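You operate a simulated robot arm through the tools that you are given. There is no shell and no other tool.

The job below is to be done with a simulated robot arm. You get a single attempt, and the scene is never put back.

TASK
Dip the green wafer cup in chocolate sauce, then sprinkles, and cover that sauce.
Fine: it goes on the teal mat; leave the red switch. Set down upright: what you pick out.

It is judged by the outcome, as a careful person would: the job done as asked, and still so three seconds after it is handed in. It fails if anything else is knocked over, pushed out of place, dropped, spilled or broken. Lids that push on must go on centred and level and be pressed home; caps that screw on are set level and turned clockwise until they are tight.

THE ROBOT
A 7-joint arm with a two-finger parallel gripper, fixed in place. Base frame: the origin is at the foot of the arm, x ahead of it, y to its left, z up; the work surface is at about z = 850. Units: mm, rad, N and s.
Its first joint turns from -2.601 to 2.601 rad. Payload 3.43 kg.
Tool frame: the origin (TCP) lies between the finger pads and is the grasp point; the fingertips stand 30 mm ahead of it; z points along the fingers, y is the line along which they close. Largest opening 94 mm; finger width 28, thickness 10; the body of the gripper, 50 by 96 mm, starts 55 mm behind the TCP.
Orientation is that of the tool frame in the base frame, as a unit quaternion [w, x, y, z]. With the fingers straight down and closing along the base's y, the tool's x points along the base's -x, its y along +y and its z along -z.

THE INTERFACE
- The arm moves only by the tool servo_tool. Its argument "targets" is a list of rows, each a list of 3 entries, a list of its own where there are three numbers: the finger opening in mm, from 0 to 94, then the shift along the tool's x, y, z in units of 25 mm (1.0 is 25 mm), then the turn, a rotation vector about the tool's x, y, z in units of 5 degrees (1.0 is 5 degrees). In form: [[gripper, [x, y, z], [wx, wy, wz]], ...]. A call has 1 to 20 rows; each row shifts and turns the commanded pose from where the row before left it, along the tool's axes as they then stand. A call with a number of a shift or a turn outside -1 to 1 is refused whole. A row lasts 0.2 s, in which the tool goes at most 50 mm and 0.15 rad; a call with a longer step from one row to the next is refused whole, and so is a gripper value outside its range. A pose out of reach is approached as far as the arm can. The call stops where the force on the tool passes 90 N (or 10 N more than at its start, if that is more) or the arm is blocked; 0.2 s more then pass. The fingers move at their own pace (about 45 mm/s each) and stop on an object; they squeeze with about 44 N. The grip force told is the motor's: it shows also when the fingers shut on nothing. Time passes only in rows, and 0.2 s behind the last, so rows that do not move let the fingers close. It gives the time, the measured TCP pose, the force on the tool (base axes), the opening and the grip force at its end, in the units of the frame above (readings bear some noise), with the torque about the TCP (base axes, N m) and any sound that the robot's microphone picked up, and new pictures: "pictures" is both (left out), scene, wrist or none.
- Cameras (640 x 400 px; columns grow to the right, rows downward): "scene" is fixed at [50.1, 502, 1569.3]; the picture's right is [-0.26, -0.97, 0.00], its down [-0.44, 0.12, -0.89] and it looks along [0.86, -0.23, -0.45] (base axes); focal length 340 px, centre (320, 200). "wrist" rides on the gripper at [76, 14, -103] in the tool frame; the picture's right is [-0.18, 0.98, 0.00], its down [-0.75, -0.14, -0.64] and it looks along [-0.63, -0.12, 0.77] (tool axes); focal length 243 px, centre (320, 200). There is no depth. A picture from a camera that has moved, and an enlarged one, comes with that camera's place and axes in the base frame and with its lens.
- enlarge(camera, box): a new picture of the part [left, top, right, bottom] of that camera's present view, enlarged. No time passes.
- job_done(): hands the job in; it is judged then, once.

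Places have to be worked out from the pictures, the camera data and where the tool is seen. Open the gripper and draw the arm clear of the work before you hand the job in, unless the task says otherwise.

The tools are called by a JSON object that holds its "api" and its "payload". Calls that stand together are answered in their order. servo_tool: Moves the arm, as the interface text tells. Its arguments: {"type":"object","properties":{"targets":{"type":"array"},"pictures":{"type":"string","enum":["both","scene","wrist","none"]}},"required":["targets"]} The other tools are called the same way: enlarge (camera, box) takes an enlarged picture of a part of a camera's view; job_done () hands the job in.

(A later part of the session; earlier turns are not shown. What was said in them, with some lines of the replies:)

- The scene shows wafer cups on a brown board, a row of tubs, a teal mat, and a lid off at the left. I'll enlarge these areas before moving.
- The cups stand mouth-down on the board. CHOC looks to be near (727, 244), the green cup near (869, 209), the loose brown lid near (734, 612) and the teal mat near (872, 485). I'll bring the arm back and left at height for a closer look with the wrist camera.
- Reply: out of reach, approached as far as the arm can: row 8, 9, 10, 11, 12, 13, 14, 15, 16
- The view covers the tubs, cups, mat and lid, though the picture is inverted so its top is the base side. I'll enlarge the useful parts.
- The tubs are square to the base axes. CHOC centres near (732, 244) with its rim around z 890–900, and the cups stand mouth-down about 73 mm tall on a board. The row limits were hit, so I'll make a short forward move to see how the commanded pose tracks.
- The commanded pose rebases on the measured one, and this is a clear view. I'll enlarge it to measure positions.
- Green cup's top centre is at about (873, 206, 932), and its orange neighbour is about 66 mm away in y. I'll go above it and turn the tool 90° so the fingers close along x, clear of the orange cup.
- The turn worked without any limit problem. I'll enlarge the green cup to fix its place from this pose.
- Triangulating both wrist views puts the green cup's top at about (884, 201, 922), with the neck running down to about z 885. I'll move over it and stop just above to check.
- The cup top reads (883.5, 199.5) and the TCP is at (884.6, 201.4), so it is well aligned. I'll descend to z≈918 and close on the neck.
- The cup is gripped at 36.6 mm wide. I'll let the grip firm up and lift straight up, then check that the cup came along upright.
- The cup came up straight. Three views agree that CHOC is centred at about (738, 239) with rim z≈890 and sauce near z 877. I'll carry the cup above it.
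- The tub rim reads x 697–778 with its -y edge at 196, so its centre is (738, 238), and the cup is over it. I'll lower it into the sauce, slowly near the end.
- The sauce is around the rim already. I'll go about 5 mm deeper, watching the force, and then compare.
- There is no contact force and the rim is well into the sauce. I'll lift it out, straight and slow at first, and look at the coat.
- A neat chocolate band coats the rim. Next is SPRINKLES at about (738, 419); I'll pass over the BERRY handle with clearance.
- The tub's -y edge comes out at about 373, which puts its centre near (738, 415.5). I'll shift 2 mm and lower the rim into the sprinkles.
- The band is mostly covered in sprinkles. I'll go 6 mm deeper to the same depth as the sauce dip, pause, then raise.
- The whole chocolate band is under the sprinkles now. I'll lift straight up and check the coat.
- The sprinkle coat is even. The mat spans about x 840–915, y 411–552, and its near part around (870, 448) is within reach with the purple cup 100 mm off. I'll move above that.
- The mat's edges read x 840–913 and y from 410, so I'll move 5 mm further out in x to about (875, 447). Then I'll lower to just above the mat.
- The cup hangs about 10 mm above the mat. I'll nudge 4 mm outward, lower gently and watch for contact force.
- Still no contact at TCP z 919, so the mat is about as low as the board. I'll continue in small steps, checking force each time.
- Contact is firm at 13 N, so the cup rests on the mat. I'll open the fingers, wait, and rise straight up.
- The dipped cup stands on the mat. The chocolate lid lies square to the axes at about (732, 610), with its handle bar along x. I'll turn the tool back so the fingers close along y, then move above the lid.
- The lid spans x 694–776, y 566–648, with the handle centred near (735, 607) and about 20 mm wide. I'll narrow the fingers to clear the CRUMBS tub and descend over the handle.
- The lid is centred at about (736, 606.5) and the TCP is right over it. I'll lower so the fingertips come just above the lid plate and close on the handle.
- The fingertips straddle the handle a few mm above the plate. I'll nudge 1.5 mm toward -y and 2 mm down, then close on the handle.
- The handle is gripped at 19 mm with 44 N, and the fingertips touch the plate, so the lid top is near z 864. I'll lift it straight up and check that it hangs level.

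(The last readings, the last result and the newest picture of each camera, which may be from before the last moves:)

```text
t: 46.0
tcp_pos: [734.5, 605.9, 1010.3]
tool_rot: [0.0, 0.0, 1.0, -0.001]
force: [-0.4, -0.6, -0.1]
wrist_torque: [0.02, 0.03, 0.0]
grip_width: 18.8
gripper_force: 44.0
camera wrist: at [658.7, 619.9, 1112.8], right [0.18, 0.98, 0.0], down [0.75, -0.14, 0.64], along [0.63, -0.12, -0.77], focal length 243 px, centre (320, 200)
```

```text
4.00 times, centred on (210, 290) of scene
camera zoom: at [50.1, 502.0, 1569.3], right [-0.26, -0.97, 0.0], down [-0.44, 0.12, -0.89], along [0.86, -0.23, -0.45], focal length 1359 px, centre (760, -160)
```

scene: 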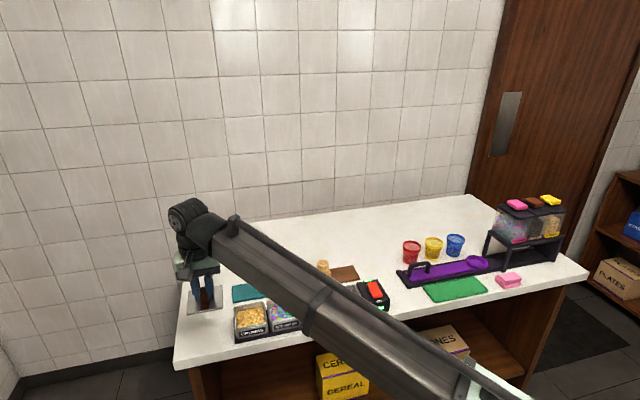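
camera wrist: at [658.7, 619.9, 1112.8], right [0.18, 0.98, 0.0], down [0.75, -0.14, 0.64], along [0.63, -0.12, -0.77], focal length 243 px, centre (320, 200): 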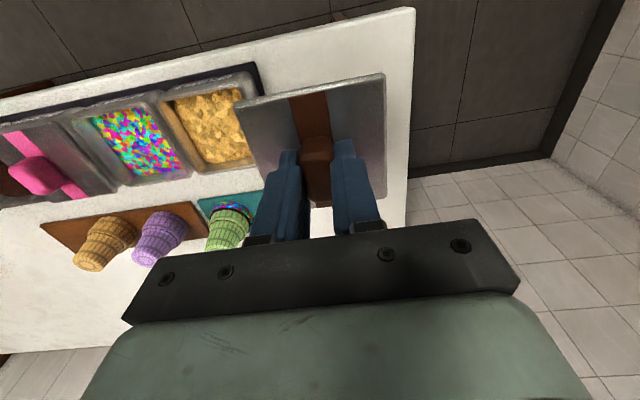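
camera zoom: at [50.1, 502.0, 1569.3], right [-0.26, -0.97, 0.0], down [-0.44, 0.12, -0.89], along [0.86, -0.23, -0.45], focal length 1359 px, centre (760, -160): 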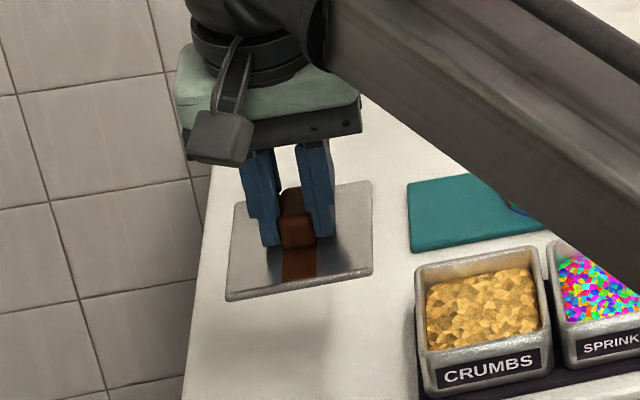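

The lid hangs level. I'll carry it at this height over the tubs, clear of the BERRY handle, to hover above CHOC.

{"api": "servo_tool", "payload": {"targets": [[8, [0, -0.5, 0], [0, 0, 0]], [8, [-0.015, -0.95, 0], [0, 0, 0]], [8, [-0.015, -0.95, 0], [0, 0, 0]], [8, [-0.015, -0.95, 0], [0, 0, 0]], [8, [-0.015, -0.95, 0], [0, 0, 0]], [8, [-0.015, -0.95, 0], [0, 0, 0]], [8, [-0.015, -0.95, 0], [0, 0, 0]], [8, [-0.015, -0.95, 0], [0, 0, 0]], [8, [-0.015, -0.95, 0], [0, 0, 0]], [8, [-0.015, -0.95, 0], [0, 0, 0]], [8, [-0.015, -0.95, 0], [0, 0, 0]], [8, [-0.015, -0.95, 0], [0, 0, 0]], [8, [-0.015, -0.95, 0], [0, 0, 0]], [8, [-0.015, -0.95, 0], [0, 0, 0]], [8, [-0.015, -0.95, 0], [0, 0, 0]], [8, [-0.015, -0.95, 0], [0, 0, 0]], [8, [0, 0, 0], [0, 0, 0]]]}}

{"api": "enlarge", "payload": {"camera": "wrist", "box": [200, 20, 440, 220]}}

{"api": "enlarge", "payload": {"camera": "scene", "box": [280, 220, 400, 340]}}

```text
t: 49.6
tcp_pos: [740.0, 234.3, 1010.0]
tool_rot: [0.0, 0.0, 1.0, 0.0]
force: [0.8, 0.3, -0.4]
wrist_torque: [0.01, -0.01, -0.02]
grip_width: 18.7
gripper_force: 43.7
camera wrist: at [664.1, 250.5, 1111.9], right [0.18, 0.98, 0.0], down [0.75, -0.14, 0.64], along [0.63, -0.12, -0.77], focal length 243 px, centre (320, 200)
```

scene: 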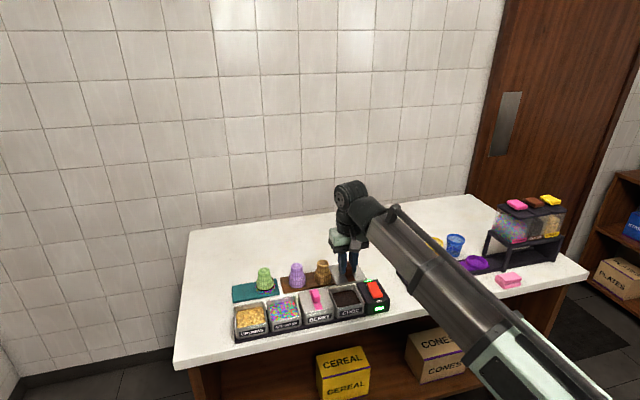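
wrist: 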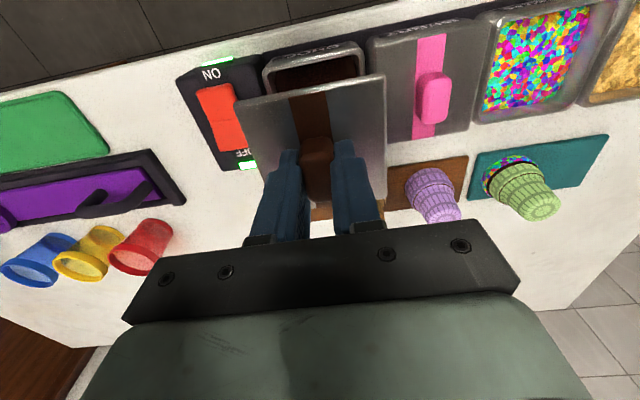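

```text
2.00 times, centred on (320, 120) of wrist
camera zoom: at [664.1, 250.5, 1111.9], right [0.18, 0.98, 0.0], down [0.75, -0.14, 0.64], along [0.63, -0.12, -0.77], focal length 485 px, centre (320, 360)
```

zoom: 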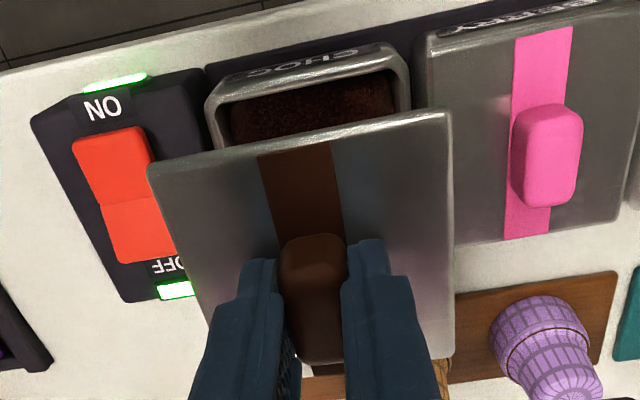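

```text
3.33 times, centred on (340, 280) of scene
camera zoom: at [50.1, 502.0, 1569.3], right [-0.26, -0.97, 0.0], down [-0.44, 0.12, -0.89], along [0.86, -0.23, -0.45], focal length 1132 px, centre (253, -67)
```

zoom: 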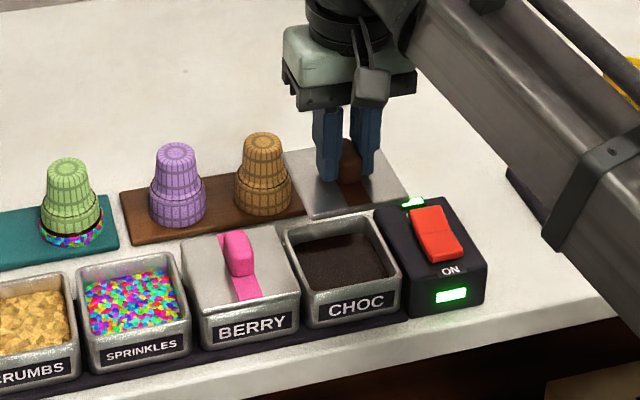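

From this one view the lid spans y 197.7–277 and x 698.6–779, and the tub spans y 195.4–278.8, so they are centred within about 1 mm in y. I'll enlarge to compare the near edges in x.

{"api": "enlarge", "payload": {"camera": "wrist", "box": [225, 25, 385, 125]}}

{"api": "enlarge", "payload": {"camera": "wrist", "box": [360, 10, 480, 150]}}

{"api": "enlarge", "payload": {"camera": "scene", "box": [300, 270, 380, 330]}}

```text
4.00 times, centred on (305, 75) of wrist
camera zoom: at [664.1, 250.5, 1111.9], right [0.18, 0.98, 0.0], down [0.75, -0.14, 0.64], along [0.63, -0.12, -0.77], focal length 970 px, centre (380, 700)
```

zoom: 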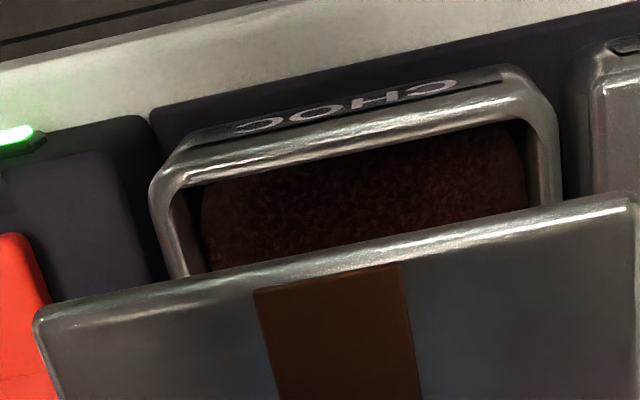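

```text
2.86 times, centred on (420, 80) of wrist
camera zoom: at [664.1, 250.5, 1111.9], right [0.18, 0.98, 0.0], down [0.75, -0.14, 0.64], along [0.63, -0.12, -0.77], focal length 693 px, centre (34, 543)
```

zoom: 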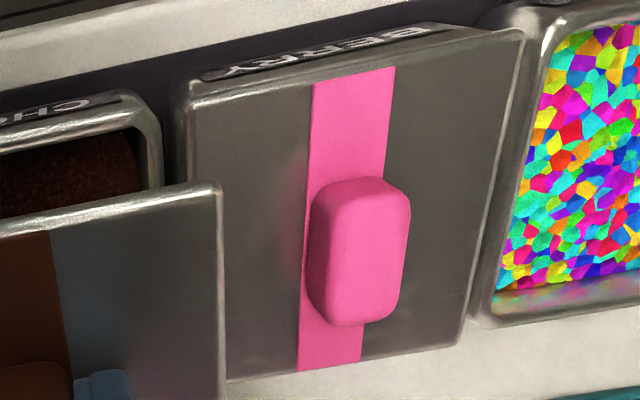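

```text
6.67 times, centred on (340, 300) of scene
camera zoom: at [50.1, 502.0, 1569.3], right [-0.26, -0.97, 0.0], down [-0.44, 0.12, -0.89], along [0.86, -0.23, -0.45], focal length 2265 px, centre (187, -467)
```

zoom: 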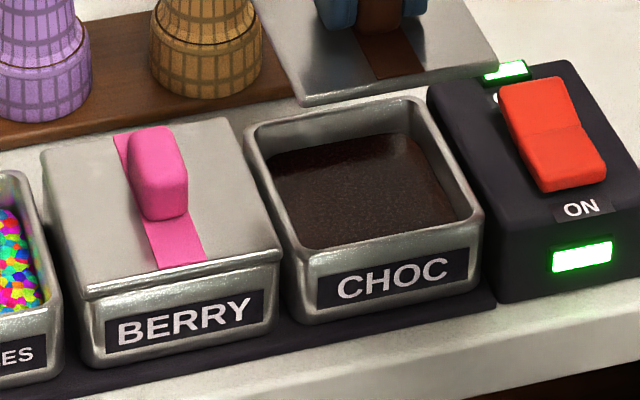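

Both cameras put the lid within about 1 mm of the tub in y and perhaps 1 mm short in x. I'll apply a small correction, lower to just above the rim, and re-check with less parallax.

{"api": "servo_tool", "payload": {"targets": [[8, [-0.045, -0.015, 0.6], [0, 0, 0]], [8, [0, 0, 0.8], [0, 0, 0]], [8, [0, 0, 0.6], [0, 0, 0]], [8, [0, 0, 0.2], [0, 0, 0]], [8, [0, 0, 0], [0, 0, 0]]]}}

{"api": "enlarge", "payload": {"camera": "wrist", "box": [200, 20, 440, 220]}}

{"api": "enlarge", "payload": {"camera": "scene", "box": [300, 270, 380, 330]}}

{"api": "enlarge", "payload": {"camera": "wrist", "box": [225, 45, 385, 145]}}

```text
t: 50.8
tcp_pos: [743.2, 235.4, 952.9]
tool_rot: [-0.001, -0.001, 1.0, 0.0]
force: [0.2, 0.2, 0.8]
wrist_torque: [0.04, -0.01, -0.02]
grip_width: 18.8
gripper_force: 44.4
camera wrist: at [666.0, 250.4, 1055.0], right [0.18, 0.98, 0.0], down [0.75, -0.14, 0.64], along [0.63, -0.12, -0.77], focal length 243 px, centre (320, 200)
```

scene: 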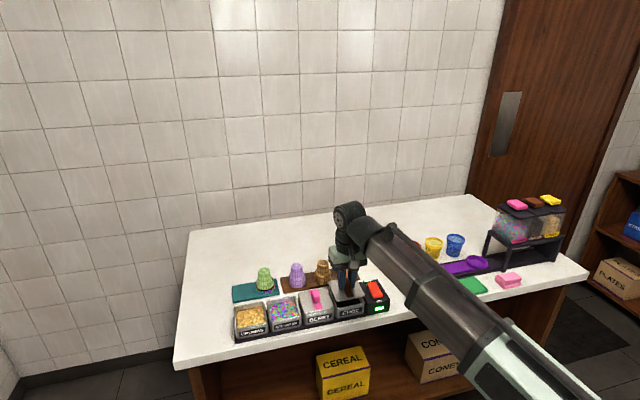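
wrist: 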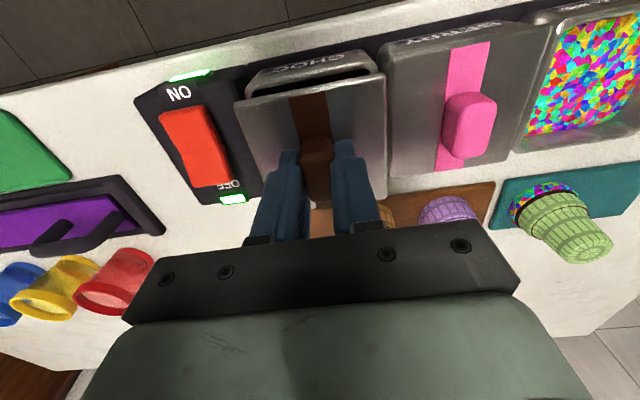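

```text
2.00 times, centred on (320, 120) of wrist
camera zoom: at [666.0, 250.4, 1055.0], right [0.18, 0.98, 0.0], down [0.75, -0.14, 0.64], along [0.63, -0.12, -0.77], focal length 485 px, centre (320, 360)
```

zoom: 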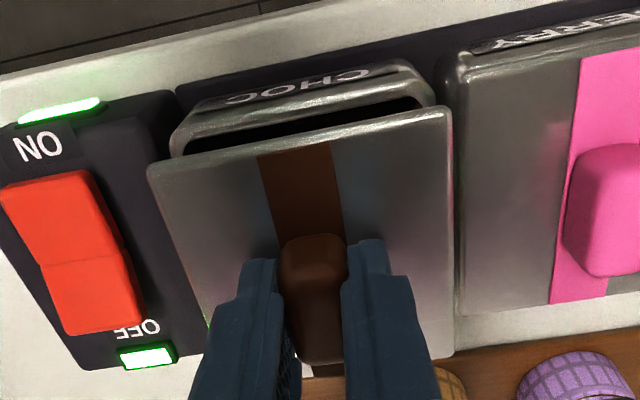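

```text
6.67 times, centred on (340, 300) of scene
camera zoom: at [50.1, 502.0, 1569.3], right [-0.26, -0.97, 0.0], down [-0.44, 0.12, -0.89], along [0.86, -0.23, -0.45], focal length 2265 px, centre (187, -467)
```

zoom: 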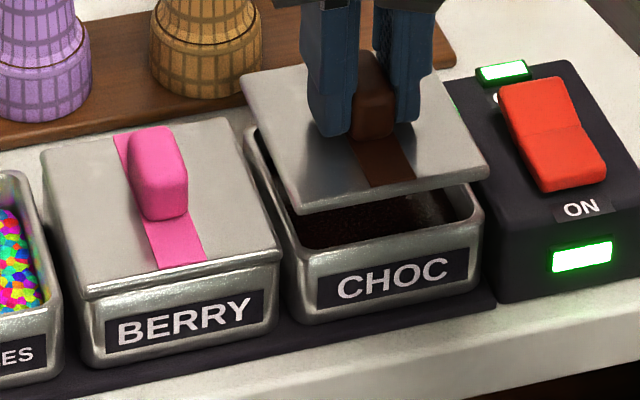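

```text
4.00 times, centred on (305, 95) of wrist
camera zoom: at [666.0, 250.4, 1055.0], right [0.18, 0.98, 0.0], down [0.75, -0.14, 0.64], along [0.63, -0.12, -0.77], focal length 970 px, centre (380, 620)
```

zoom: 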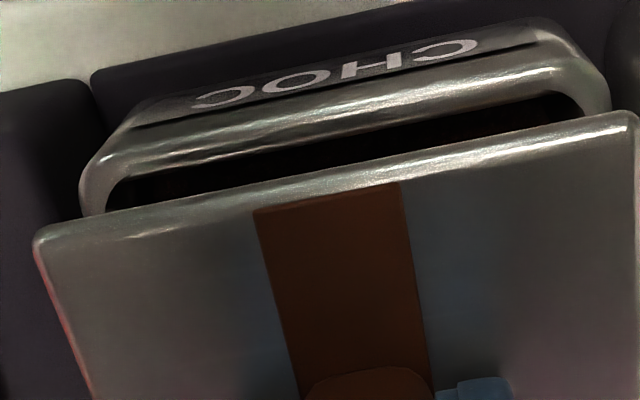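

The wrist view gives lid y 197.3–276.3 against rim 195.2–278.4, which is well centred. In x the two cameras bracket zero offset, so I'll keep it and lower in small steps, watching for contact.

{"api": "servo_tool", "payload": {"targets": [[8, [0.01, -0.015, 0.15], [0, 0, 0]], [8, [0, 0, 0.15], [0, 0, 0]], [8, [0, 0, 0], [0, 0, 0]]], "pictures": "none"}}

{"api": "servo_tool", "payload": {"targets": [[8, [0, 0, 0.08], [0, 0, 0]], [8, [0, 0, 0.04], [0, 0, 0]], [8, [0, 0, 0], [0, 0, 0]]]}}

{"api": "enlarge", "payload": {"camera": "scene", "box": [300, 270, 380, 330]}}

{"api": "enlarge", "payload": {"camera": "wrist", "box": [200, 20, 440, 220]}}

```text
t: 51.6
tcp_pos: [740.9, 236.9, 946.2]
tool_rot: [-0.001, 0.0, 1.0, 0.0]
force: [0.0, 0.1, -0.5]
wrist_torque: [0.03, 0.0, -0.05]
grip_width: 18.9
gripper_force: 44.2
```

```text
t: 52.4
tcp_pos: [741.3, 235.8, 943.7]
tool_rot: [0.001, -0.001, 1.0, -0.001]
force: [0.1, -0.8, -1.1]
wrist_torque: [-0.01, -0.02, -0.01]
grip_width: 18.7
gripper_force: 43.9
camera wrist: at [665.5, 250.7, 1046.3], right [0.18, 0.98, 0.0], down [0.75, -0.14, 0.64], along [0.63, -0.12, -0.77], focal length 243 px, centre (320, 200)
```

scene: 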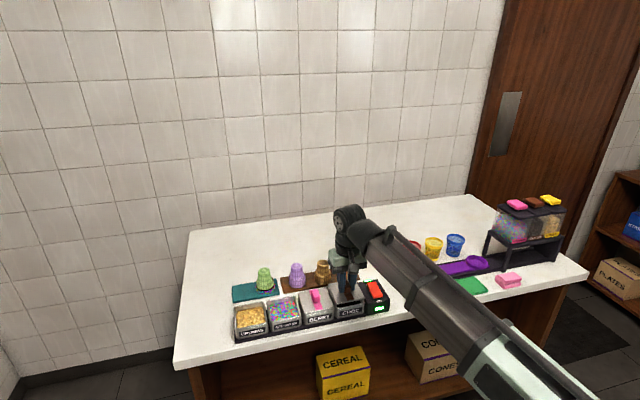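
wrist: 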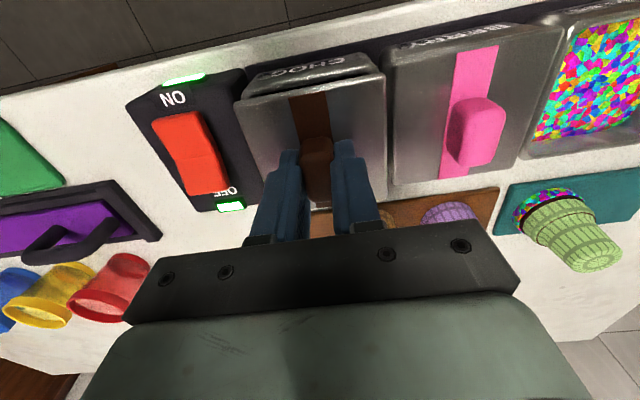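

```text
6.67 times, centred on (340, 300) of scene
camera zoom: at [50.1, 502.0, 1569.3], right [-0.26, -0.97, 0.0], down [-0.44, 0.12, -0.89], along [0.86, -0.23, -0.45], focal length 2265 px, centre (187, -467)
```

zoom: 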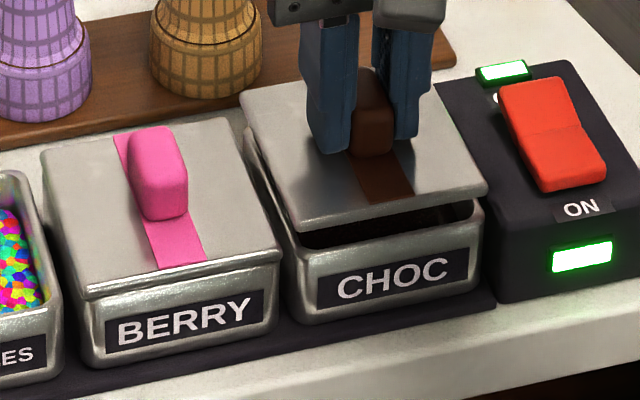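

```text
2.00 times, centred on (320, 120) of wrist
camera zoom: at [665.5, 250.7, 1046.3], right [0.18, 0.98, 0.0], down [0.75, -0.14, 0.64], along [0.63, -0.12, -0.77], focal length 485 px, centre (320, 360)
```

zoom: 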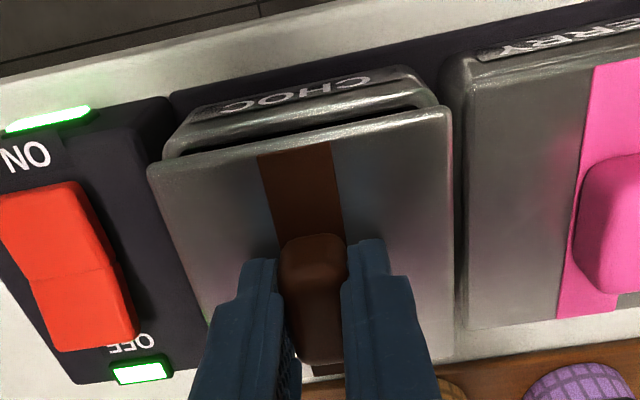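

Roughly 8–10 mm remain to seating and the overlap looks symmetric left and right. I'll keep lowering in about 2 mm steps with force checks.

{"api": "servo_tool", "payload": {"targets": [[8, [0, 0, 0.08], [0, 0, 0]], [8, [0, 0, 0.04], [0, 0, 0]], [8, [0, 0, 0], [0, 0, 0]]], "pictures": "none"}}

{"api": "servo_tool", "payload": {"targets": [[8, [0, 0, 0.08], [0, 0, 0]], [8, [0, 0, 0], [0, 0, 0]]], "pictures": "none"}}

{"api": "servo_tool", "payload": {"targets": [[8, [0, 0, 0.06], [0, 0, 0]], [8, [0, 0, 0], [0, 0, 0]]]}}

{"api": "enlarge", "payload": {"camera": "scene", "box": [300, 270, 380, 330]}}

{"api": "enlarge", "payload": {"camera": "wrist", "box": [200, 20, 440, 220]}}

```text
t: 53.2
tcp_pos: [742.8, 236.4, 940.8]
tool_rot: [0.0, 0.0, 1.0, 0.0]
force: [0.4, -0.6, -1.3]
wrist_torque: [0.0, -0.02, 0.01]
grip_width: 18.6
gripper_force: 43.7
```

```text
t: 53.8
tcp_pos: [741.4, 236.4, 939.1]
tool_rot: [-0.001, 0.0, 1.0, 0.0]
force: [0.8, -1.2, -1.1]
wrist_torque: [0.0, 0.01, 0.02]
grip_width: 18.8
gripper_force: 44.1
```

```text
t: 54.4
tcp_pos: [740.9, 236.3, 937.1]
tool_rot: [0.001, 0.0, 1.0, 0.0]
force: [-0.6, 0.0, -0.8]
wrist_torque: [0.01, 0.0, 0.0]
grip_width: 18.7
gripper_force: 43.9
camera wrist: at [665.3, 250.8, 1039.2], right [0.18, 0.98, 0.0], down [0.75, -0.14, 0.64], along [0.63, -0.12, -0.77], focal length 243 px, centre (320, 200)
```

scene: 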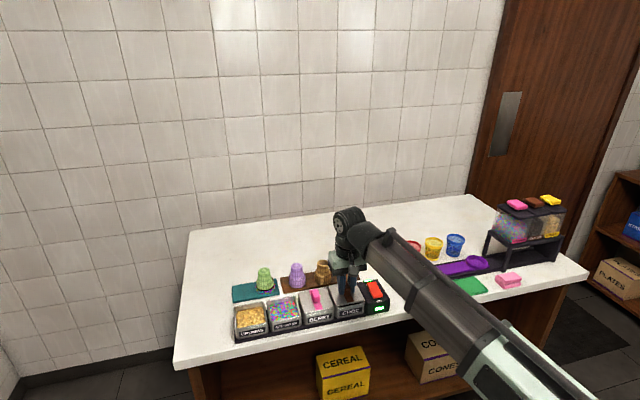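
wrist: 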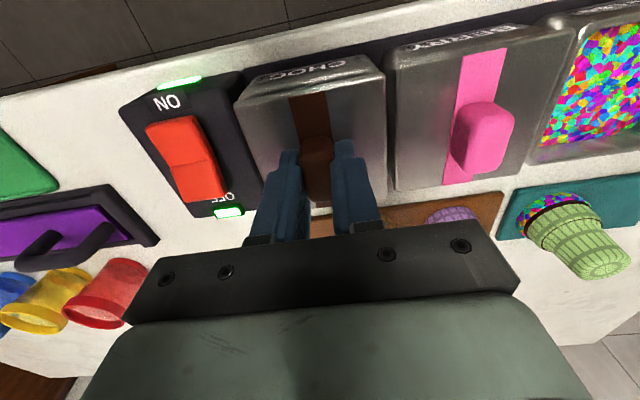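

```text
6.67 times, centred on (340, 300) of scene
camera zoom: at [50.1, 502.0, 1569.3], right [-0.26, -0.97, 0.0], down [-0.44, 0.12, -0.89], along [0.86, -0.23, -0.45], focal length 2265 px, centre (187, -467)
```

zoom: 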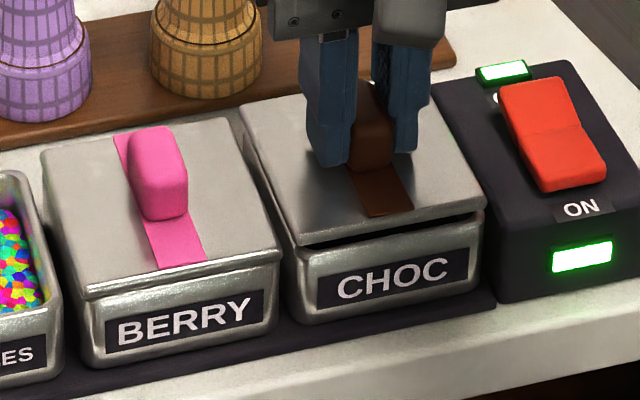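

```text
2.00 times, centred on (320, 120) of wrist
camera zoom: at [665.3, 250.8, 1039.2], right [0.18, 0.98, 0.0], down [0.75, -0.14, 0.64], along [0.63, -0.12, -0.77], focal length 485 px, centre (320, 360)
```

zoom: 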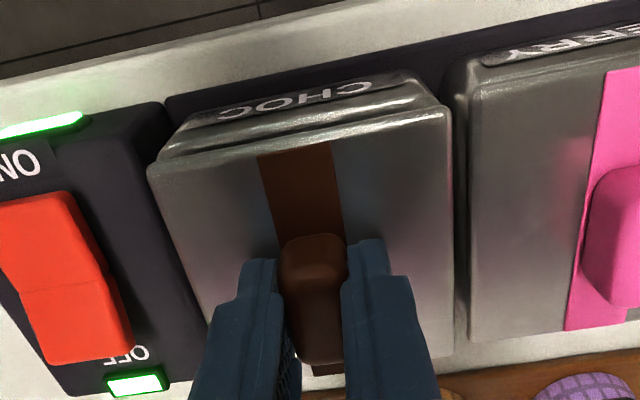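

No contact yet at z 937, and the remaining gap looks like 2–4 mm, nicely squared with the tub. I'll continue down gently.

{"api": "servo_tool", "payload": {"targets": [[8, [0, 0, 0.06], [0, 0, 0]], [8, [0, 0, 0], [0, 0, 0]]], "pictures": "none"}}

{"api": "servo_tool", "payload": {"targets": [[8, [0, 0, 0.06], [0, 0, 0]], [8, [0, 0, 0], [0, 0, 0]]], "pictures": "none"}}

{"api": "servo_tool", "payload": {"targets": [[8, [0, 0, 0.06], [0, 0, 0]], [8, [0, 0, 0], [0, 0, 0]]]}}

{"api": "enlarge", "payload": {"camera": "scene", "box": [300, 270, 380, 330]}}

{"api": "enlarge", "payload": {"camera": "wrist", "box": [225, 45, 385, 145]}}

```text
t: 55.0
tcp_pos: [742.8, 235.3, 935.7]
tool_rot: [0.0, 0.001, 1.0, 0.0]
force: [-0.3, -0.2, -2.0]
wrist_torque: [0.01, 0.01, 0.04]
grip_width: 18.8
gripper_force: 44.8
```

```text
t: 55.6
tcp_pos: [742.0, 237.2, 934.9]
tool_rot: [0.0, 0.0, 1.0, 0.0]
force: [-4.8, -1.3, 9.3]
wrist_torque: [-0.04, -0.19, -0.06]
grip_width: 18.7
gripper_force: 44.0
```

```text
t: 56.2
tcp_pos: [742.5, 235.8, 935.8]
tool_rot: [0.001, 0.001, 1.0, 0.0]
force: [-9.0, -1.5, 30.0]
wrist_torque: [-0.07, -0.78, -0.07]
grip_width: 18.8
gripper_force: 44.2
camera wrist: at [665.5, 251.0, 1036.2], right [0.18, 0.98, 0.0], down [0.75, -0.14, 0.64], along [0.63, -0.12, -0.77], focal length 243 px, centre (320, 200)
```

scene: 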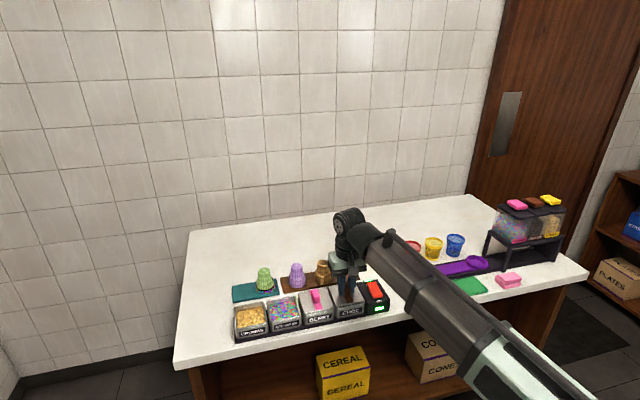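
wrist: 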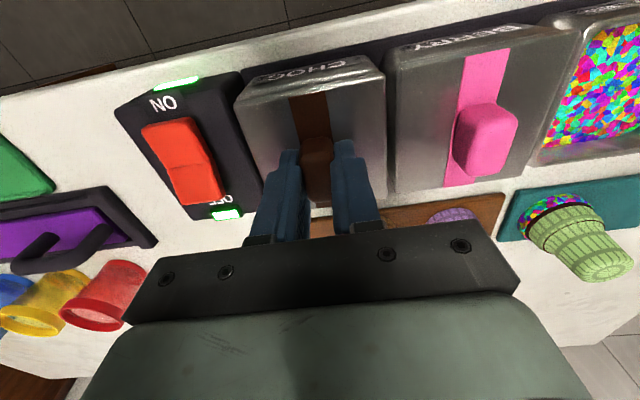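

```text
6.67 times, centred on (340, 300) of scene
camera zoom: at [50.1, 502.0, 1569.3], right [-0.26, -0.97, 0.0], down [-0.44, 0.12, -0.89], along [0.86, -0.23, -0.45], focal length 2265 px, centre (187, -467)
```

zoom: 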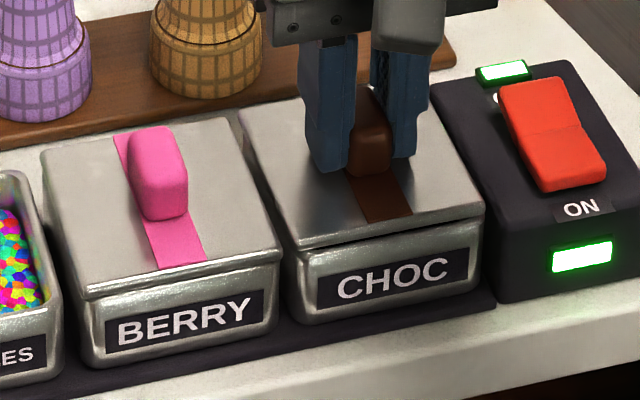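

```text
4.00 times, centred on (305, 95) of wrist
camera zoom: at [665.5, 251.0, 1036.2], right [0.18, 0.98, 0.0], down [0.75, -0.14, 0.64], along [0.63, -0.12, -0.77], focal length 970 px, centre (380, 620)
```

zoom: 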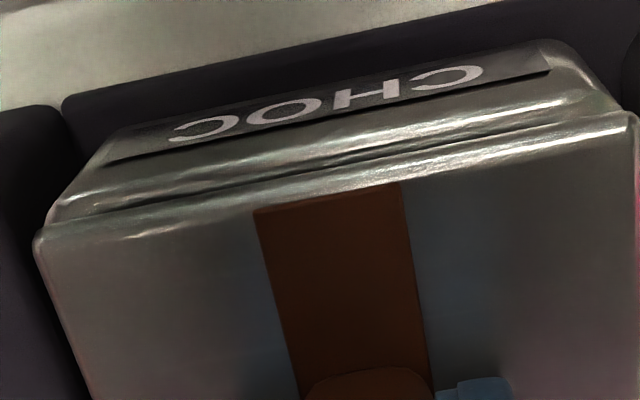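

Contact at the +x side (Fx −9 N, torque y −0.78 N·m) says the lid's plug is catching the far rim, so the lid sits a little too far in +x, while y is centred. I'll back off 4 mm, shift −2 mm in x and try again.

{"api": "servo_tool", "payload": {"targets": [[8, [0, 0, -0.16], [0, 0, 0]], [8, [0.08, 0, 0], [0, 0, 0]], [8, [0, 0, 0], [0, 0, 0]]], "pictures": "none"}}

{"api": "servo_tool", "payload": {"targets": [[8, [0, 0, 0.08], [0, 0, 0]], [8, [0, 0, 0.06], [0, 0, 0]], [8, [0, 0, 0], [0, 0, 0]]], "pictures": "none"}}

{"api": "servo_tool", "payload": {"targets": [[8, [0, 0, 0.05], [0, 0, 0]], [8, [0, 0, 0], [0, 0, 0]]], "pictures": "none"}}

```text
t: 57.0
tcp_pos: [741.9, 237.0, 938.0]
tool_rot: [0.0, 0.0, 1.0, 0.0]
force: [0.0, -0.9, -0.1]
wrist_torque: [-0.01, -0.01, -0.01]
grip_width: 18.6
gripper_force: 43.9
```

```text
t: 57.8
tcp_pos: [739.3, 236.5, 934.2]
tool_rot: [0.0, -0.001, 1.0, 0.0]
force: [0.9, -1.0, -0.2]
wrist_torque: [0.0, 0.01, -0.02]
grip_width: 19.0
gripper_force: 44.0
```

```text
t: 58.4
tcp_pos: [740.1, 236.0, 934.8]
tool_rot: [0.0, -0.001, 1.0, 0.0]
force: [-7.7, -3.1, 29.5]
wrist_torque: [-0.1, 0.87, -0.02]
grip_width: 18.7
gripper_force: 44.3
heard: snap
```

A snap was heard at about 30 N. I'll look at how the lid sits before pressing any further.

{"api": "enlarge", "payload": {"camera": "scene", "box": [300, 270, 380, 330]}}

{"api": "enlarge", "payload": {"camera": "wrist", "box": [200, 20, 440, 220]}}

{"api": "enlarge", "payload": {"camera": "wrist", "box": [225, 45, 385, 145]}}

```text
6.67 times, centred on (340, 300) of scene
camera zoom: at [50.1, 502.0, 1569.3], right [-0.26, -0.97, 0.0], down [-0.44, 0.12, -0.89], along [0.86, -0.23, -0.45], focal length 2265 px, centre (187, -467)
```

zoom: 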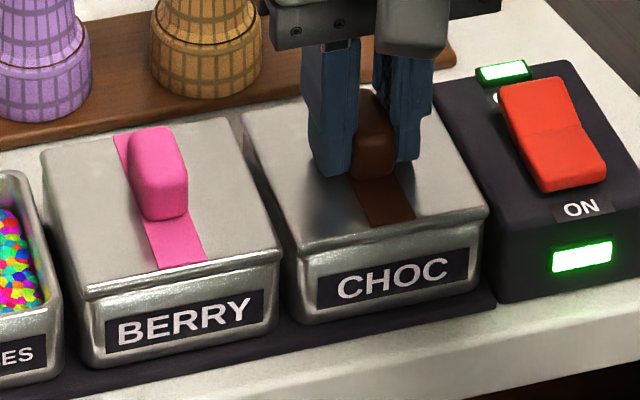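

```text
2.00 times, centred on (320, 120) of wrist
camera zoom: at [663.0, 250.6, 1036.2], right [0.18, 0.98, 0.0], down [0.75, -0.14, 0.64], along [0.63, -0.12, -0.77], focal length 485 px, centre (320, 360)
```

zoom: 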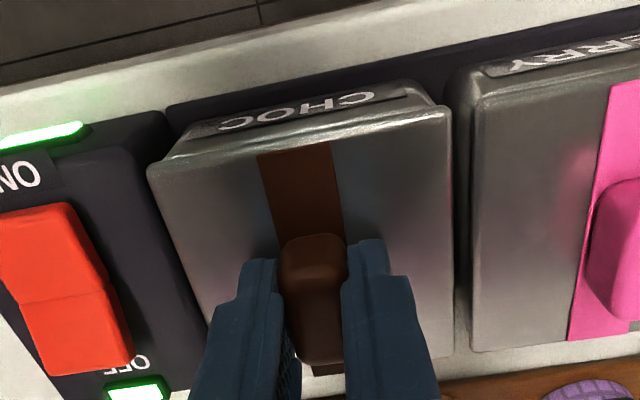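

```text
4.00 times, centred on (305, 95) of wrist
camera zoom: at [663.0, 250.6, 1036.2], right [0.18, 0.98, 0.0], down [0.75, -0.14, 0.64], along [0.63, -0.12, -0.77], focal length 970 px, centre (380, 620)
```

zoom: 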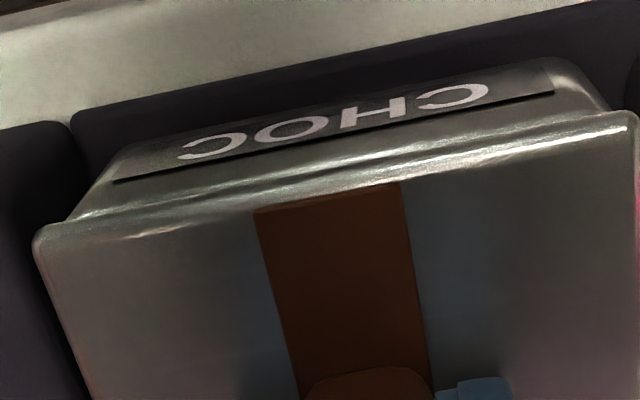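

The snap was the lid clicking on; its front edge now lines up with the BERRY lid. I'll press about 1 mm more to make sure it is fully home, then check.

{"api": "servo_tool", "payload": {"targets": [[8, [0, 0, 0.04], [0, 0, 0]], [8, [0, 0, 0.02], [0, 0, 0]], [8, [0, 0, 0], [0, 0, 0]]]}}

{"api": "enlarge", "payload": {"camera": "scene", "box": [300, 270, 380, 330]}}

```text
t: 59.2
tcp_pos: [740.4, 236.9, 933.8]
tool_rot: [0.002, 0.0, 1.0, 0.0]
force: [-8.2, -9.1, 66.9]
wrist_torque: [-0.21, 0.65, 0.02]
grip_width: 18.7
gripper_force: 44.1
camera wrist: at [662.7, 250.6, 1035.8], right [0.18, 0.98, 0.0], down [0.75, -0.14, 0.64], along [0.63, -0.12, -0.76], focal length 243 px, centre (320, 200)
```

scene: 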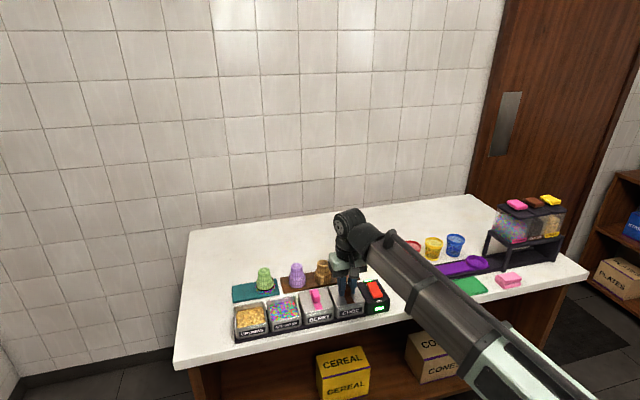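
wrist: 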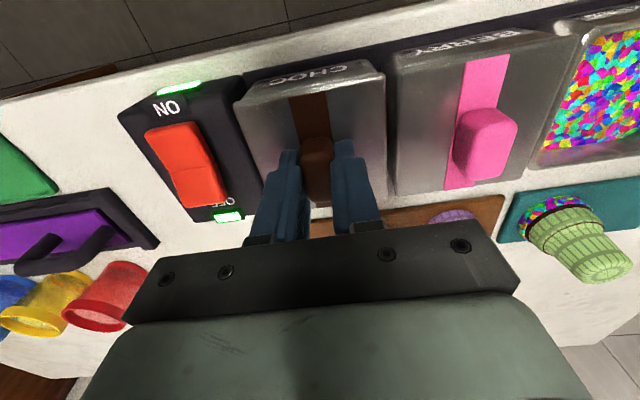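

```text
6.67 times, centred on (340, 300) of scene
camera zoom: at [50.1, 502.0, 1569.3], right [-0.26, -0.97, 0.0], down [-0.44, 0.12, -0.89], along [0.86, -0.23, -0.45], focal length 2265 px, centre (187, -467)
```

zoom: 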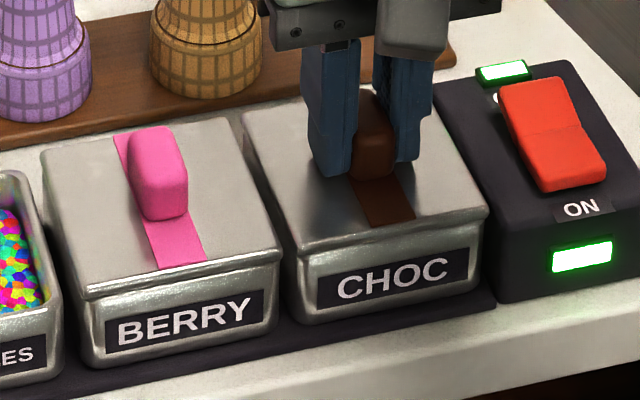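

It is solid at 67 N with hardly any travel, so the lid is home. I'll ease off the load, open the fingers only a little because of the switch alongside, and rise.

{"api": "servo_tool", "payload": {"targets": [[8, [0, 0, -0.05], [0, 0, 0]], [8, [0, 0, 0], [0, 0, 0]]], "pictures": "none"}}

{"api": "servo_tool", "payload": {"targets": [[28, [0, 0, 0], [0, 0, 0]], [34, [0, 0, 0], [0, 0, 0]], [38, [0, 0, 0], [0, 0, 0]], [38, [0, 0, 0], [0, 0, 0]], [38, [0, 0, -0.4], [0, 0, 0]], [38, [0, 0, -1], [0, 0, 0]], [38, [0, 0, -1], [0, 0, 0]], [38, [0, 0, -1], [0, 0, 0]], [38, [0, 0, -1], [0, 0, 0]], [38, [0, 0, 0], [0, 0, 0]]]}}

{"api": "enlarge", "payload": {"camera": "scene", "box": [300, 270, 380, 330]}}

{"api": "enlarge", "payload": {"camera": "wrist", "box": [200, 0, 440, 160]}}

```text
t: 59.8
tcp_pos: [738.0, 236.6, 934.5]
tool_rot: [0.002, 0.0, 1.0, 0.0]
force: [-4.8, -8.8, 67.9]
wrist_torque: [-0.32, 0.18, -0.02]
grip_width: 18.9
gripper_force: 43.8
```

```text
t: 62.0
tcp_pos: [739.1, 237.4, 1040.7]
tool_rot: [-0.001, 0.0, 1.0, 0.0]
force: [0.6, -0.2, -0.6]
wrist_torque: [0.0, -0.01, 0.03]
grip_width: 38.0
gripper_force: 0.0
camera wrist: at [663.2, 251.6, 1143.1], right [0.18, 0.98, 0.0], down [0.75, -0.14, 0.64], along [0.63, -0.12, -0.77], focal length 243 px, centre (320, 200)
```

scene: 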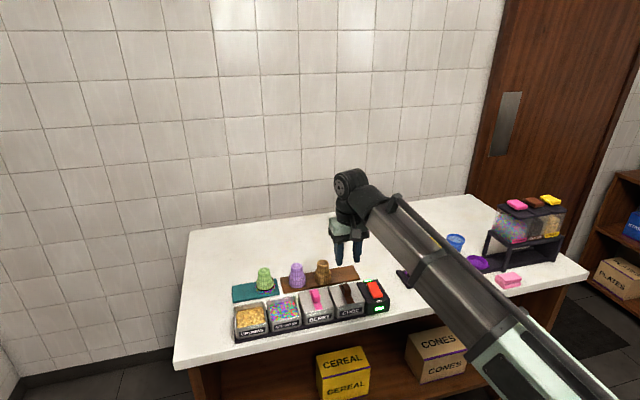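
wrist: 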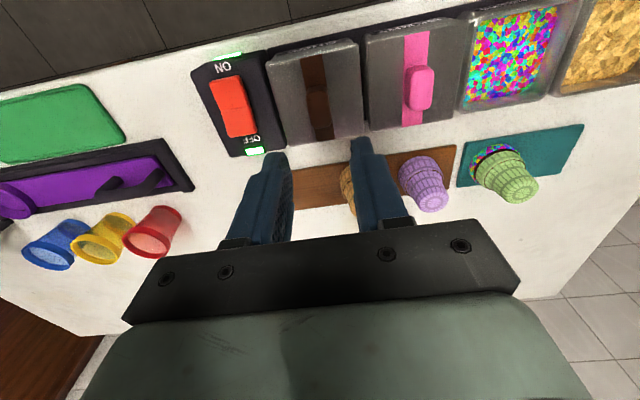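

```text
6.67 times, centred on (340, 300) of scene
camera zoom: at [50.1, 502.0, 1569.3], right [-0.26, -0.97, 0.0], down [-0.44, 0.12, -0.89], along [0.86, -0.23, -0.45], focal length 2265 px, centre (187, -467)
```

zoom: 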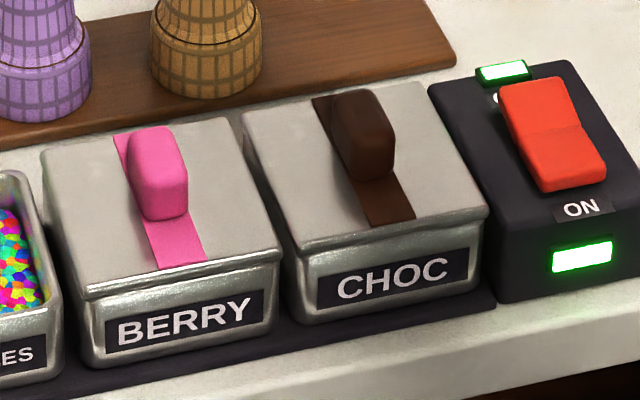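

```text
2.50 times, centred on (320, 80) of wrist
camera zoom: at [663.2, 251.6, 1143.1], right [0.18, 0.98, 0.0], down [0.75, -0.14, 0.64], along [0.63, -0.12, -0.77], focal length 606 px, centre (320, 500)
```

zoom: 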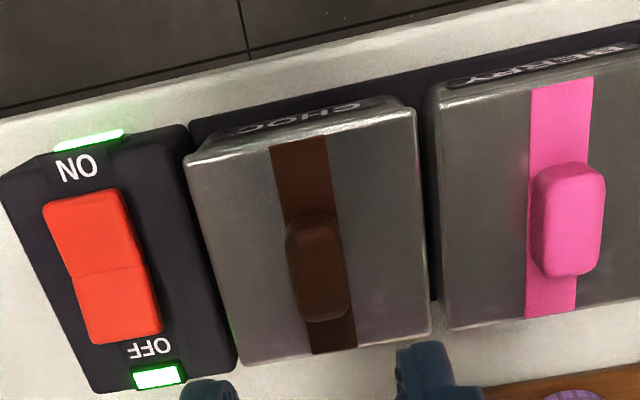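

The lid sits level and flush like its BERRY neighbour, and the switch is untouched. I'll draw the arm up and away, and take a last look.

{"api": "servo_tool", "payload": {"targets": [[60, [0, 0, -1], [0, 0, 0]], [94, [0, 0, -1], [0, 0, 0]], [94, [-0.9, -0.6, -0.9], [0, 0, 0]], [94, [-0.9, -0.6, -0.6], [0, 0, 0]], [94, [-0.9, -0.6, 0], [0, 0, 0]], [94, [-0.9, -0.6, 0], [0, 0, 0]], [94, [-0.9, -0.6, 0], [0, 0, 0]], [94, [-0.9, -0.6, 0], [0, 0, 0]], [94, [0, 0, 0], [0, 0, 0]]]}}

{"api": "enlarge", "payload": {"camera": "scene", "box": [190, 240, 400, 360]}}

{"api": "enlarge", "payload": {"camera": "scene", "box": [220, 250, 300, 310]}}

{"api": "enlarge", "payload": {"camera": "scene", "box": [290, 270, 390, 330]}}

```text
t: 64.0
tcp_pos: [875.4, 146.8, 1127.8]
tool_rot: [0.0, 0.0, 1.0, 0.0]
force: [-0.3, -0.1, -0.5]
wrist_torque: [0.0, -0.01, 0.0]
grip_width: 94.0
gripper_force: 0.0
camera wrist: at [798.7, 160.5, 1229.8], right [0.18, 0.98, 0.0], down [0.75, -0.14, 0.64], along [0.63, -0.12, -0.77], focal length 243 px, centre (320, 200)
```

scene: 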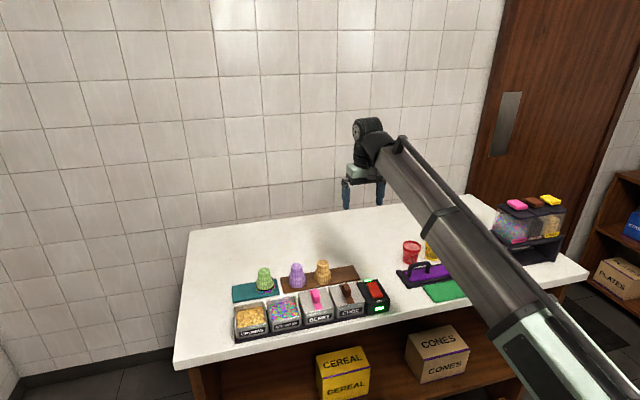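
wrist: 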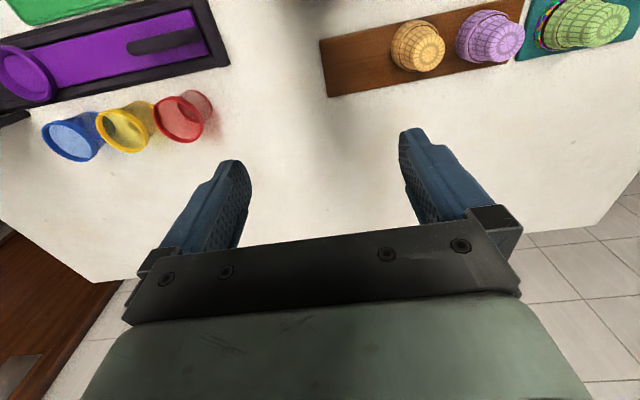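

```text
3.05 times, centred on (295, 300) of scene
camera zoom: at [50.1, 502.0, 1569.3], right [-0.26, -0.97, 0.0], down [-0.44, 0.12, -0.89], along [0.86, -0.23, -0.45], focal length 1035 px, centre (396, -105)
```

zoom: 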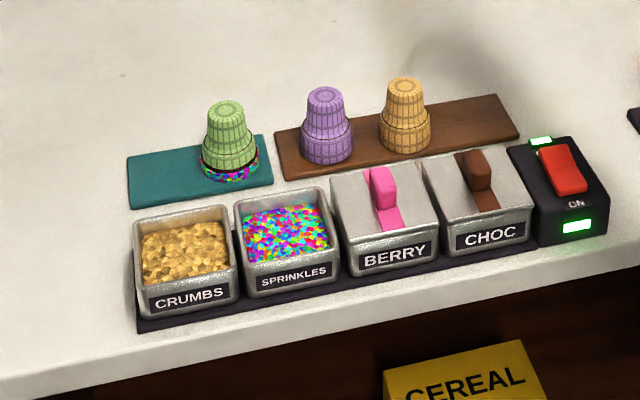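

```text
6.67 times, centred on (260, 280) of scene
camera zoom: at [50.1, 502.0, 1569.3], right [-0.26, -0.97, 0.0], down [-0.44, 0.12, -0.89], along [0.86, -0.23, -0.45], focal length 2265 px, centre (720, -333)
```

zoom: 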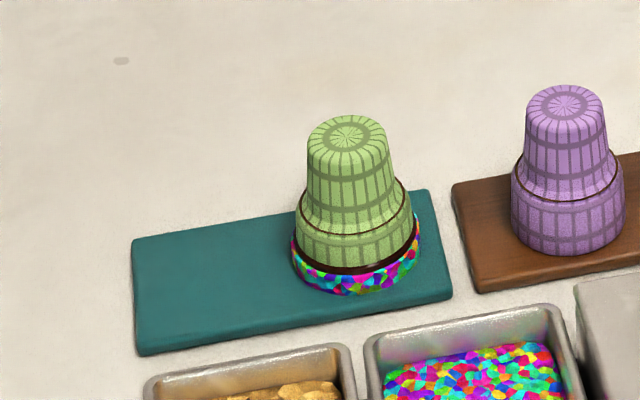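

```text
6.40 times, centred on (340, 300) of scene
camera zoom: at [50.1, 502.0, 1569.3], right [-0.26, -0.97, 0.0], down [-0.44, 0.12, -0.89], along [0.86, -0.23, -0.45], focal length 2174 px, centre (192, -440)
```

zoom: 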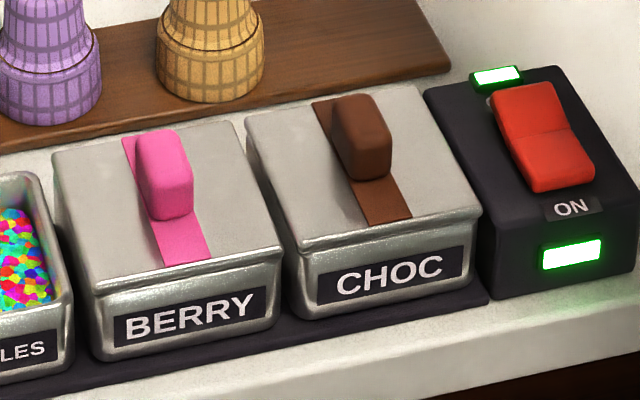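

The green cup, dipped and sprinkled, stands squarely on the teal mat. The CHOC lid is centred and clicked home, the switch and everything else are undisturbed, and the arm is clear with the gripper open. I'm handing it in.

{"api": "job_done", "payload": {}}

```text
The job is handed in.
```

I dipped the green wafer cup in the chocolate sauce, then the sprinkles, and stood it on the teal mat. The CHOC tub is covered again, and the job is handed in.

- **Cup:** The rim has an even chocolate band with sprinkles over it; a thin line of chocolate shows above them. I set it down mouth-down, the way it stood on the board. I took "upright" to mean standing rather than lying. Turning it mouth-up was not practical with this gripper and camera, so if you meant mouth-up, it is not done.
- **Lid:** The brown lid first caught on the far edge of the tub. I lifted it, moved it about 2 mm and lowered it again, and it snapped on. It took about 67 N with almost no further movement, and it sits level like the BERRY lid.
- **Everything else:** I did not touch the red switch. In the last pictures nothing else had moved or spilled. The arm is clear of the work with the gripper open.
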